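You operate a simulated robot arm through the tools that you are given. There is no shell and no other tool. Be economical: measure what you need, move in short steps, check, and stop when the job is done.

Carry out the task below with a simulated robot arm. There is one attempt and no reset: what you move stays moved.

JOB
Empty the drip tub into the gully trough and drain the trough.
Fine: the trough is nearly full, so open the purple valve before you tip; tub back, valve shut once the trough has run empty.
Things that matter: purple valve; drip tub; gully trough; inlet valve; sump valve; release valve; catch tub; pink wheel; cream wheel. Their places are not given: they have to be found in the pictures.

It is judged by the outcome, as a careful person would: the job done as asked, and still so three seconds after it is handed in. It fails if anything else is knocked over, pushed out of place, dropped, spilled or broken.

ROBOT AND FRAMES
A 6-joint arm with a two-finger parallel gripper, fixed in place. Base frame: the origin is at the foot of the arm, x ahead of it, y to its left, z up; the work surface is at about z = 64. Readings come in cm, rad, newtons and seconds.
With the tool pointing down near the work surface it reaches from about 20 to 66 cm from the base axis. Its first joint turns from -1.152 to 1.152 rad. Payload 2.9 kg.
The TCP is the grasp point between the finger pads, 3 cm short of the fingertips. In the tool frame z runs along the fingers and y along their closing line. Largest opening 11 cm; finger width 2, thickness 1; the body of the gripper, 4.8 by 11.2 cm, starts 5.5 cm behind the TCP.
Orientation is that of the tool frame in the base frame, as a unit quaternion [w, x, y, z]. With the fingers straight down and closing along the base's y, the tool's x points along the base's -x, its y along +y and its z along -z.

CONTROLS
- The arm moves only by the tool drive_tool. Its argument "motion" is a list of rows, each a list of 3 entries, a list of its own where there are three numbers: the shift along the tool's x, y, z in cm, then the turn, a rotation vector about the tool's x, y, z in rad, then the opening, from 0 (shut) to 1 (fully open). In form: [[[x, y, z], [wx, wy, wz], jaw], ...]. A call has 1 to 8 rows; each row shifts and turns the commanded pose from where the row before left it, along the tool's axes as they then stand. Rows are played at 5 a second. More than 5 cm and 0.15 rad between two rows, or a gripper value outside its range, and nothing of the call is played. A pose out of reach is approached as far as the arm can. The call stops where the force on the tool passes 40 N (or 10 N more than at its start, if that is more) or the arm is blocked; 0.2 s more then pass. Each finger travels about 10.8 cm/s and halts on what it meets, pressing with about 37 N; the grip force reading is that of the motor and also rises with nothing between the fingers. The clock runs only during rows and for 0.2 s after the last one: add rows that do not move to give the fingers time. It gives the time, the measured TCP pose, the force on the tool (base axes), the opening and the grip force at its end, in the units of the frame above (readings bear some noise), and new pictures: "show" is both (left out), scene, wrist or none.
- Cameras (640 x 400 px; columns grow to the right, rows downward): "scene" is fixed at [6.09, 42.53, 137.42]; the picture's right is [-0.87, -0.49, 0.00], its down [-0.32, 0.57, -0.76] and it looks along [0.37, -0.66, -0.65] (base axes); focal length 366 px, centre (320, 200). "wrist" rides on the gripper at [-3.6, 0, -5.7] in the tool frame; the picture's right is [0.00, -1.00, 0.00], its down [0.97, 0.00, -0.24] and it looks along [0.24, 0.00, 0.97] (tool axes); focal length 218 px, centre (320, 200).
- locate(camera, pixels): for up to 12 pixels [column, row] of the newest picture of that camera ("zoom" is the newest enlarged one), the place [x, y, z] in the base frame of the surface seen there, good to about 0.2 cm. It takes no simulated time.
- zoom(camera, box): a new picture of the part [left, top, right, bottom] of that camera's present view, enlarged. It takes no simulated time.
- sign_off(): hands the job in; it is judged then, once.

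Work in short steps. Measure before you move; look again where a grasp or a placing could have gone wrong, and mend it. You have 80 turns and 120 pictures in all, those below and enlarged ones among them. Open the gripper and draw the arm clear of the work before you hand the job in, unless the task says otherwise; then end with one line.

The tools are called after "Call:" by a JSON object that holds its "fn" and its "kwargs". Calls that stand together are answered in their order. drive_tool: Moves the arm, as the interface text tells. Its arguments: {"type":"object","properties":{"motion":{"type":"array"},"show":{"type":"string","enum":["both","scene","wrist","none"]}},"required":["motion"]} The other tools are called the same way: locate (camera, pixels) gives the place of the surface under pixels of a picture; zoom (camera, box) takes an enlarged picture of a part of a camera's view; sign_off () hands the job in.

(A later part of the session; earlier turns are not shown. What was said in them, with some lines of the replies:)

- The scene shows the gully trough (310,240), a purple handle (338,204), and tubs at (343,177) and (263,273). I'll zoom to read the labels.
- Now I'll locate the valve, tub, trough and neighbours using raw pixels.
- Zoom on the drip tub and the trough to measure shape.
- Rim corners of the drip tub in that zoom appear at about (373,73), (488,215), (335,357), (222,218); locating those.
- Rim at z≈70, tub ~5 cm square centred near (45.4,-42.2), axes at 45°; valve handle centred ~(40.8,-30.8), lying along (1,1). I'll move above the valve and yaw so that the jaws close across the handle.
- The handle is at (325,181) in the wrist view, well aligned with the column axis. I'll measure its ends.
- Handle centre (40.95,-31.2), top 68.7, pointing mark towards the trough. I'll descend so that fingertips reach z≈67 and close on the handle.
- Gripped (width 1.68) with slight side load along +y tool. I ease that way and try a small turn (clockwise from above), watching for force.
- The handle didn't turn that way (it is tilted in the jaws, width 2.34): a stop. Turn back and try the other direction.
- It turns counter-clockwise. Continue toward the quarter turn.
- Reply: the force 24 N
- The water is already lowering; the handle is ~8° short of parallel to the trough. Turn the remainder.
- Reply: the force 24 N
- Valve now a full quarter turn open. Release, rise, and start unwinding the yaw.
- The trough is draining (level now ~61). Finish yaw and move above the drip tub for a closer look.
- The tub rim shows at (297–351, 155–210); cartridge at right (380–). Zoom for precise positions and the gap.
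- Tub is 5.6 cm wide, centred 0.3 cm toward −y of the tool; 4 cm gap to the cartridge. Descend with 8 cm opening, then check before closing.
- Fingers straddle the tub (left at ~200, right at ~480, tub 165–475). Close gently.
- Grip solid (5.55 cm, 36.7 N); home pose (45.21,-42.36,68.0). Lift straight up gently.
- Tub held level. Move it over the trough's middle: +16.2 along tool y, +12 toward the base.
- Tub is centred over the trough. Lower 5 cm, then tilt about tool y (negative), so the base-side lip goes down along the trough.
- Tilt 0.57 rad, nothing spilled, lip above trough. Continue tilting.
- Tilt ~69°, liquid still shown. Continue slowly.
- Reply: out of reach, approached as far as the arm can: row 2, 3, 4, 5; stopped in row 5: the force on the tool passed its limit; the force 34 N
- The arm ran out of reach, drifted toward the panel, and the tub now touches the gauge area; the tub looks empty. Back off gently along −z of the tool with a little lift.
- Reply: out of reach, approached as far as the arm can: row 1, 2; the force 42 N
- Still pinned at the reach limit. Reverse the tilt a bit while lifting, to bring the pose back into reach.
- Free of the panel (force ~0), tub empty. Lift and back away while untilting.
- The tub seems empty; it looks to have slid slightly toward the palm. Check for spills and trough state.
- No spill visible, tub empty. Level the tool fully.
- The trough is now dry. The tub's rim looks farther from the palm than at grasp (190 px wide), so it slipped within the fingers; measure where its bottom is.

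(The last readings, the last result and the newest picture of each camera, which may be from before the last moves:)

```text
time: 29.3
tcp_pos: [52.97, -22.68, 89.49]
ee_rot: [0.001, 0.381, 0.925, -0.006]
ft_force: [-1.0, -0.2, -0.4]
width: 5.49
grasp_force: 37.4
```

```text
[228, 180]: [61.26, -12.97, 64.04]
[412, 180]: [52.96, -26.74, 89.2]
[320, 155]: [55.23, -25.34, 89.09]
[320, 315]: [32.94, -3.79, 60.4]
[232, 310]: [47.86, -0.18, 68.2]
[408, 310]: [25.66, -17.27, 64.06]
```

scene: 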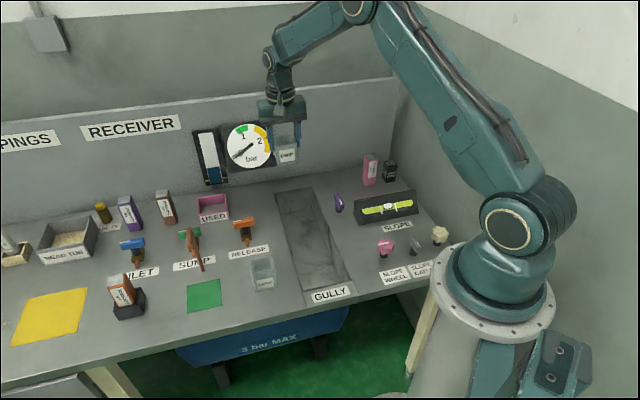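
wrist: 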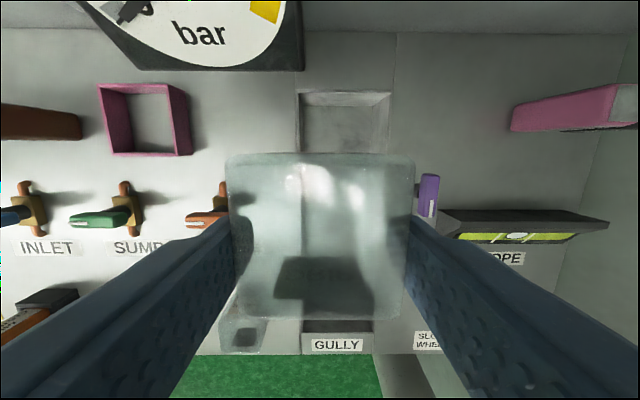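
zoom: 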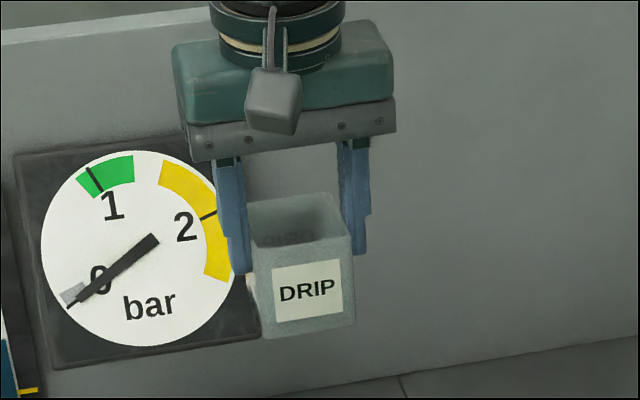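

Tub bottom is ~5.9 cm below the TCP and the tub sits ~0.6 cm outward in the grip. Carry it back above its place, compensating.

Call:
{"fn": "drive_tool", "kwargs": {"motion": [[[-1, -2, 0], [0, 0, 0], 0.42], [[-1.2, -3, 0], [0, 0, 0], 0.42], [[-1.2, -3, 0], [0, 0, 0], 0.42], [[-1.2, -3, 0], [0, 0, 0], 0.42], [[-1.2, -3, 0], [0, 0, 0], 0.42], [[-1.2, -3, 2], [0, 0, 0], 0.42], [[-0.88, -2.4, 3], [0, 0, 0], 0.42], [[0, 0, 3], [0, 0, 0], 0.42]]}}

```text
time: 31.1
tcp_pos: [44.83, -42.22, 81.91]
ee_rot: [0.001, 0.381, 0.925, -0.006]
ft_force: [0.3, -0.1, 1.0]
width: 5.49
grasp_force: 36.9
```

scene: 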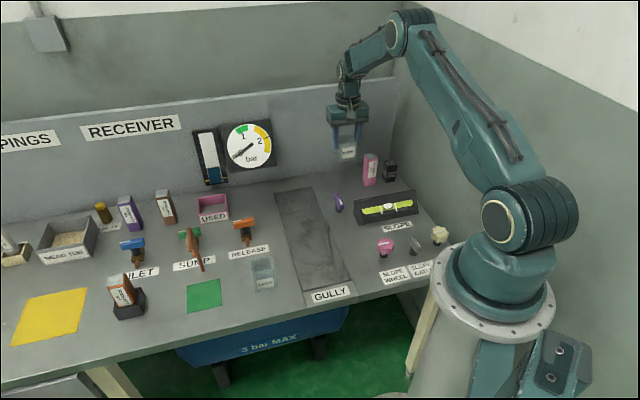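
wrist: 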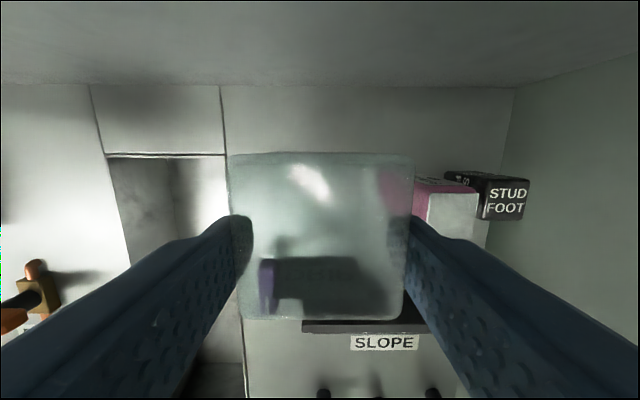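

Above its place; descend to about 1 cm above contact and look.

Call:
{"fn": "drive_tool", "kwargs": {"motion": [[[0.15, 0.15, 3], [0, 0, 0], 0.42], [[0, 0, 3], [0, 0, 0], 0.42], [[0, 0, 3], [0, 0, 0], 0.42], [[0, 0, 1.5], [0, 0, 0], 0.42]]}}

Call:
{"fn": "zoom", "kwargs": {"camera": "scene", "box": [300, 140, 420, 220]}}

```text
time: 32.1
tcp_pos: [44.92, -42.13, 71.36]
ee_rot: [0.002, 0.38, 0.925, -0.006]
ft_force: [-0.5, -0.2, -0.5]
width: 5.49
grasp_force: 37.2
```

scene: 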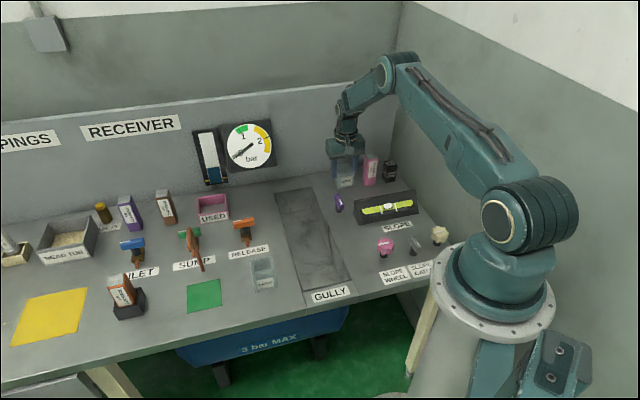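
wrist: 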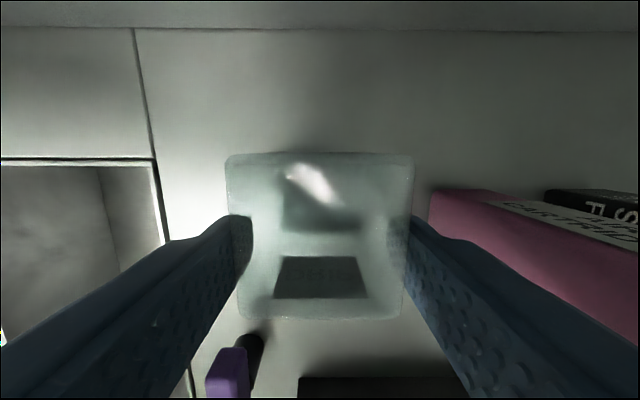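

```text
5.00 times, centred on (360, 180) of scene
```

zoom: 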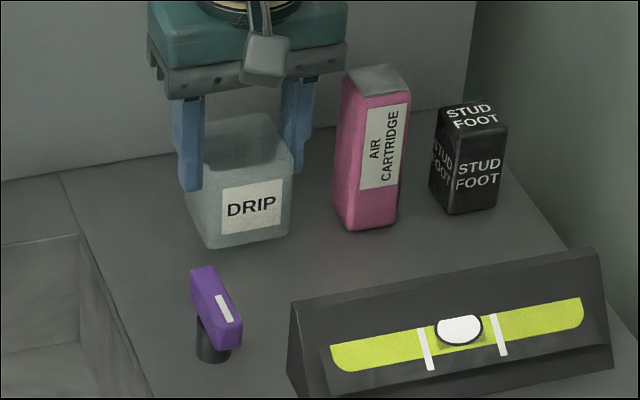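

About 1 cm to go; lower in small steps, watching force.

Call:
{"fn": "drive_tool", "kwargs": {"motion": [[[0, 0, 0.5], [0, 0, 0], 0.42], [[0, 0, 0.4], [0, 0, 0], 0.42], [[0, 0, 0.2], [0, 0, 0], 0.42]], "show": "none"}}

Call:
{"fn": "drive_tool", "kwargs": {"motion": [[[0, 0, 0.2], [0, 0, 0], 0.42], [[0, 0, 0], [0, 0, 0], 0.42]], "show": "none"}}

```text
time: 32.9
tcp_pos: [44.93, -42.16, 70.59]
ee_rot: [0.004, 0.38, 0.925, -0.006]
ft_force: [-6.0, 4.9, 25.4]
width: 5.48
grasp_force: 37.0
```

```text
time: 33.3
tcp_pos: [44.96, -42.35, 70.54]
ee_rot: [0.004, 0.381, 0.925, -0.007]
ft_force: [0.6, 0.0, 3.6]
width: 5.5
grasp_force: 36.9
stopped in row 2: the force on the tool passed its limit (the readings are from after the stop); the commanded pose is now the measured one
```

Contact at TCP z≈70.5, force relaxed. Open gently and look.

Call:
{"fn": "drive_tool", "kwargs": {"motion": [[[0, 0, 0], [0, 0, 0], 0.55], [[0, 0, 0], [0, 0, 0], 0.65], [[0, 0, 0], [0, 0, 0], 0.74], [[0, 0, 0], [0, 0, 0], 0.74]]}}

Call:
{"fn": "zoom", "kwargs": {"camera": "scene", "box": [300, 140, 420, 220]}}

```text
time: 34.3
tcp_pos: [45.05, -42.24, 70.47]
ee_rot: [0.003, 0.382, 0.924, -0.006]
ft_force: [0.9, -0.2, 0.1]
width: 8.15
grasp_force: 0.1
```

scene: 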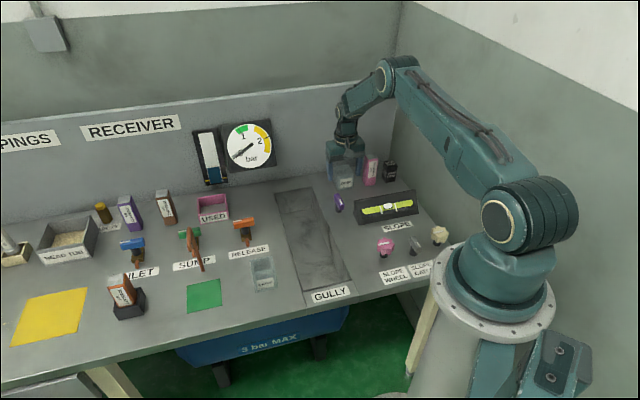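
wrist: 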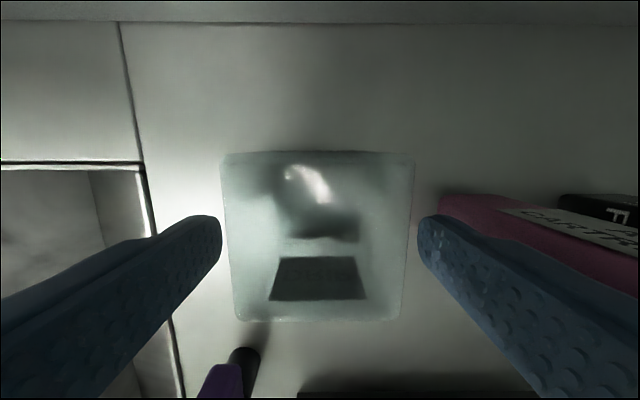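

```text
5.00 times, centred on (360, 180) of scene
```

zoom: 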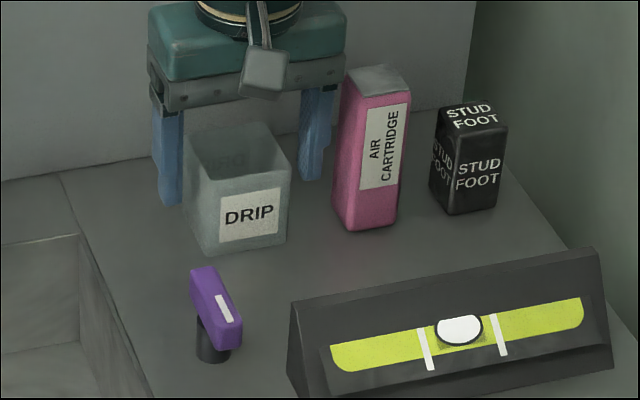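

The tub stands upright at its original spot (label at same scene pixel, ~(346,183)). Rise straight up, then move over the valve; the yaw already suits the open handle.

Call:
{"fn": "drive_tool", "kwargs": {"motion": [[[0, 0, -2], [0, 0, 0], 0.74], [[0, 0, -4], [0, 0, 0], 0.74], [[0, 0, -5], [0, 0, 0], 0.74], [[0, 0, -3.5], [0, 0, 0], 0.6], [[3.6, 1.6, 0], [0, 0, 0], 0.4], [[3.6, 1.6, 0], [0, 0, 0], 0.4], [[3.5, 1.7, 0], [0, 0, 0], 0.4], [[0, 0, 0], [0, 0, 0], 0.4]]}}

Call:
{"fn": "zoom", "kwargs": {"camera": "wrist", "box": [270, 130, 380, 230]}}

```text
time: 36.1
tcp_pos: [40.71, -31.19, 84.73]
ee_rot: [0.003, 0.381, 0.925, -0.006]
ft_force: [0.8, -0.5, -0.3]
width: 4.41
grasp_force: 0.0
```

scene: 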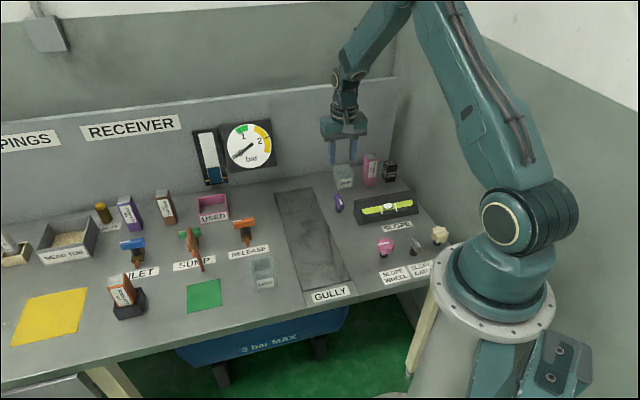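
wrist: 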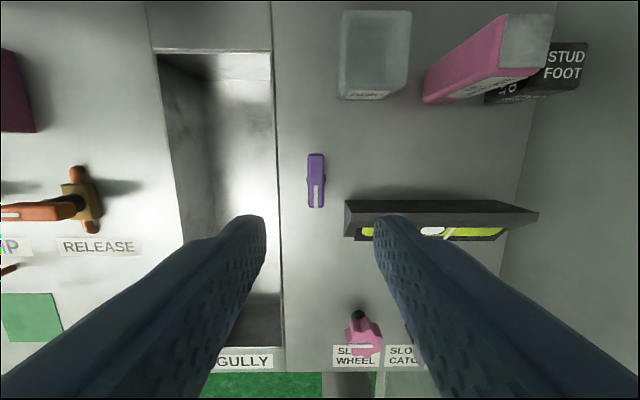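

```text
4.00 times, centred on (325, 180) of wrist
```

zoom: 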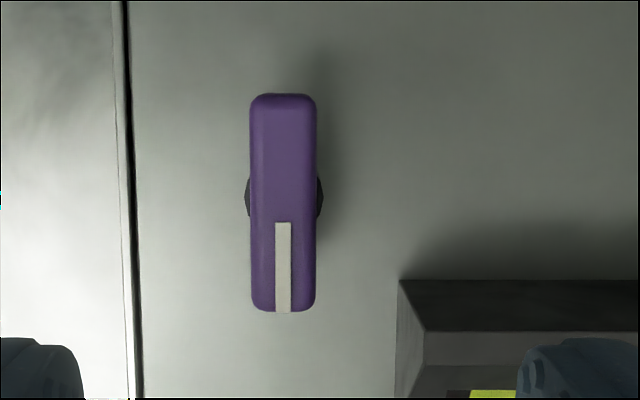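

Trough bare; handle vertical at col ~316. Locate it precisely.

Call:
{"fn": "locate", "kwargs": {"camera": "zoom", "pixels": [[283, 202], [283, 105], [283, 305], [260, 160], [308, 160]]}}

Call:
{"fn": "zoom", "kwargs": {"camera": "wrist", "box": [140, 40, 300, 240]}}

```text
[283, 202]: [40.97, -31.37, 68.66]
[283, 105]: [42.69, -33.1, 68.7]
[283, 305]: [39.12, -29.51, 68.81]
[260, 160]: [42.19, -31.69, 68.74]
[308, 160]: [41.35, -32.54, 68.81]
```

```text
2.00 times, centred on (220, 140) of wrist
```

zoom: 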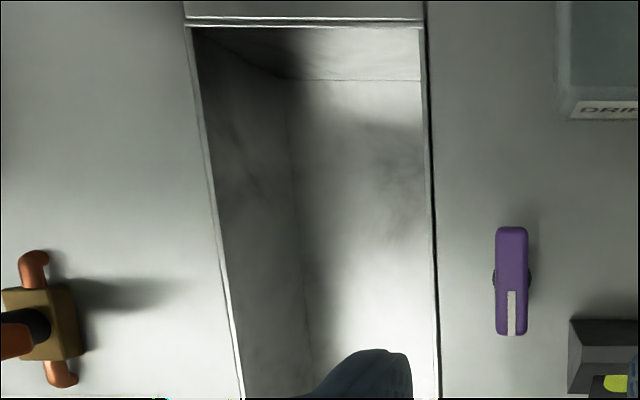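

Trough is empty. Descend onto the handle and grip.

Call:
{"fn": "drive_tool", "kwargs": {"motion": [[[-0.2, 0.12, 4], [0, 0, 0], 0.4], [[0, 0, 4.5], [0, 0, 0], 0.4], [[0, 0, 4], [0, 0, 0], 0.4], [[0, 0, 2.3], [0, 0, 0], 0.4], [[0, 0, 0], [0, 0, 0], 0.0], [[0, 0, 0], [0, 0, 0], 0.0], [[0, 0, 0], [0, 0, 0], 0.0]], "show": "wrist"}}

```text
time: 37.7
tcp_pos: [41.13, -31.21, 70.02]
ee_rot: [0.003, 0.38, 0.925, -0.004]
ft_force: [13.2, 15.0, -10.1]
width: 1.67
grasp_force: 44.7
```

wrist: 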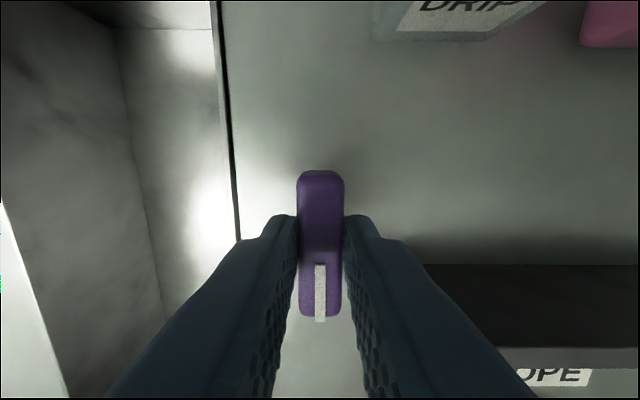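

Gripped (1.67). Ease the side load (+y 0.15) and turn clockwise (wz positive).

Call:
{"fn": "drive_tool", "kwargs": {"motion": [[[0, 0.15, 0], [0, 0, 0], 0.0], [[0, 0, 0], [0, 0, 0.13], 0.0], [[0, 0, 0], [0, 0, 0.13], 0.0], [[0, 0, 0], [0, 0, 0.13], 0.0], [[0, 0, 0], [0, 0, 0.13], 0.0], [[0, 0, 0], [0, 0, 0.13], 0.0], [[0, 0, 0], [0, 0, 0.13], 0.0], [[0, 0, 0], [0, 0, 0.13], 0.0]], "show": "wrist"}}

```text
time: 39.5
tcp_pos: [40.95, -31.31, 69.94]
ee_rot: [0.004, 0.75, 0.662, -0.006]
ft_force: [-8.0, 0.4, -8.4]
width: 1.68
grasp_force: 44.7
```

wrist: 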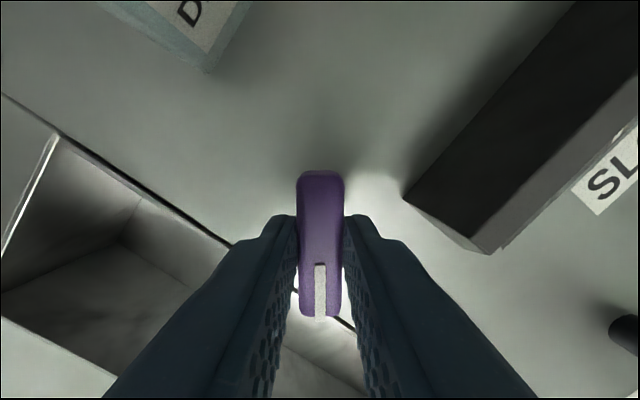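

Turning well; ~0.66 rad remains. Continue to the stop.

Call:
{"fn": "drive_tool", "kwargs": {"motion": [[[0, 0, 0], [0, 0, 0.14], 0.0], [[0, 0, 0], [0, 0, 0.14], 0.0], [[0, 0, 0], [0, 0, 0.14], 0.0], [[0, 0, 0], [0, 0, 0.14], 0.0], [[0, 0, 0], [0, 0, 0.12], 0.0], [[0, 0, 0], [0, 0, 0], 0.0]], "show": "wrist"}}

```text
time: 40.9
tcp_pos: [40.9, -31.26, 69.96]
ee_rot: [0.003, 0.927, 0.374, -0.005]
ft_force: [-21.1, -2.6, -6.9]
width: 1.66
grasp_force: 45.3
```

wrist: 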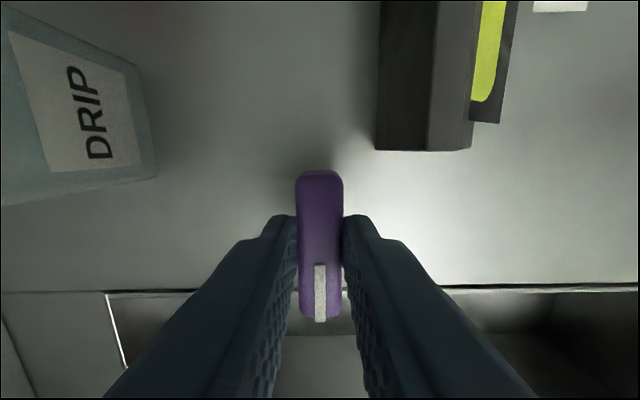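

Handle is perpendicular to the trough again with the mark toward it (closed). Release, rise and check.

Call:
{"fn": "drive_tool", "kwargs": {"motion": [[[0, 0, 0], [0, 0, 0], 0.3], [[0, 0, 0], [0, 0, 0], 0.3], [[0, 0, -4], [0, 0, 0], 0.3], [[0, 0, -5], [0, 0, 0], 0.3], [[0, 0, -5], [0, 0, 0], 0.4], [[0, 0, -5], [0, 0, 0], 0.6], [[0, 0, -5], [0, 0, 0], 0.8], [[0, 0, 0], [0, 0, 0], 0.8]]}}

Call:
{"fn": "zoom", "kwargs": {"camera": "scene", "box": [200, 140, 420, 310]}}

Call:
{"fn": "zoom", "kwargs": {"camera": "wrist", "box": [240, 100, 400, 250]}}

```text
time: 42.7
tcp_pos: [41.05, -30.99, 93.92]
ee_rot: [0.006, 0.927, 0.375, -0.003]
ft_force: [-0.7, -0.3, -0.1]
width: 8.79
grasp_force: 0.0
```

scene: 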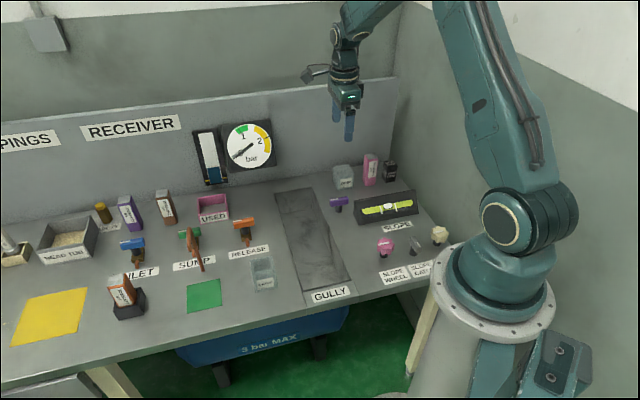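
wrist: 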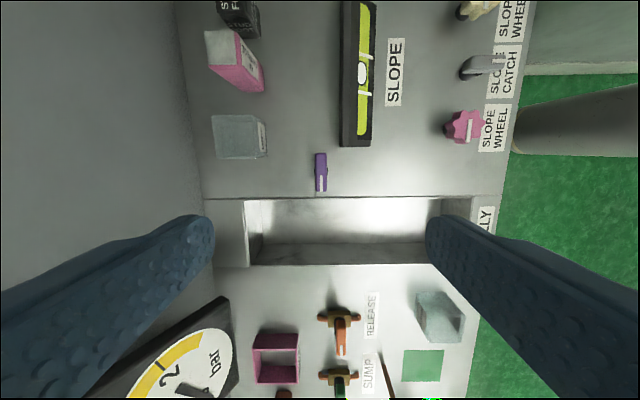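

```text
2.35 times, centred on (310, 225) of scene
```

zoom: 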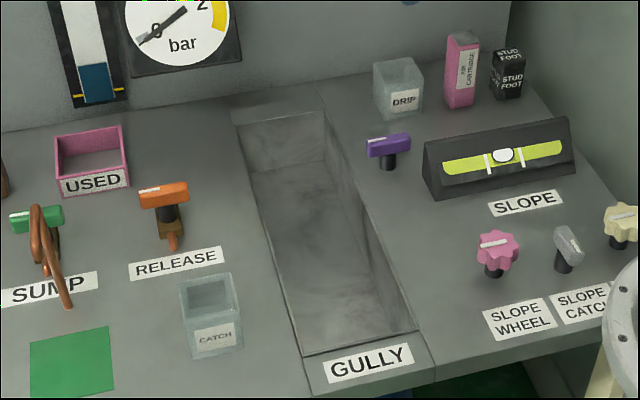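

```text
2.67 times, centred on (320, 175) of wrist
```

zoom: 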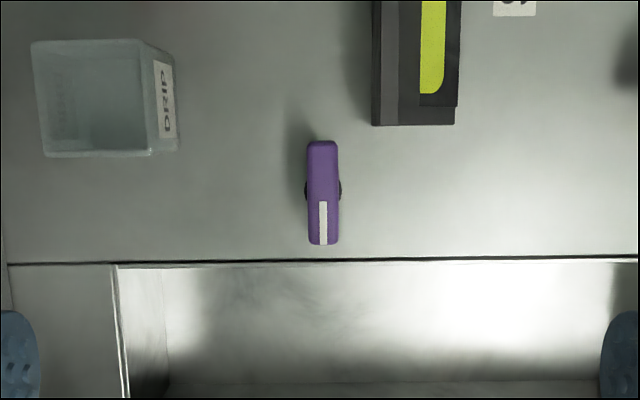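

Everything matches the wanted end state: trough bare, tub empty and back in place, valve closed, arm clear. Handing in.

Call:
{"fn": "sign_off", "kwargs": {}}

```text
The job is handed in.
```

The drip tub was emptied into the gully trough and set back in its original spot, the trough ran dry, and the purple valve is shut. During the pour the arm reached its limit and the tub pressed briefly against the pressure gauge on the back panel. I saw no spill or damage afterwards.
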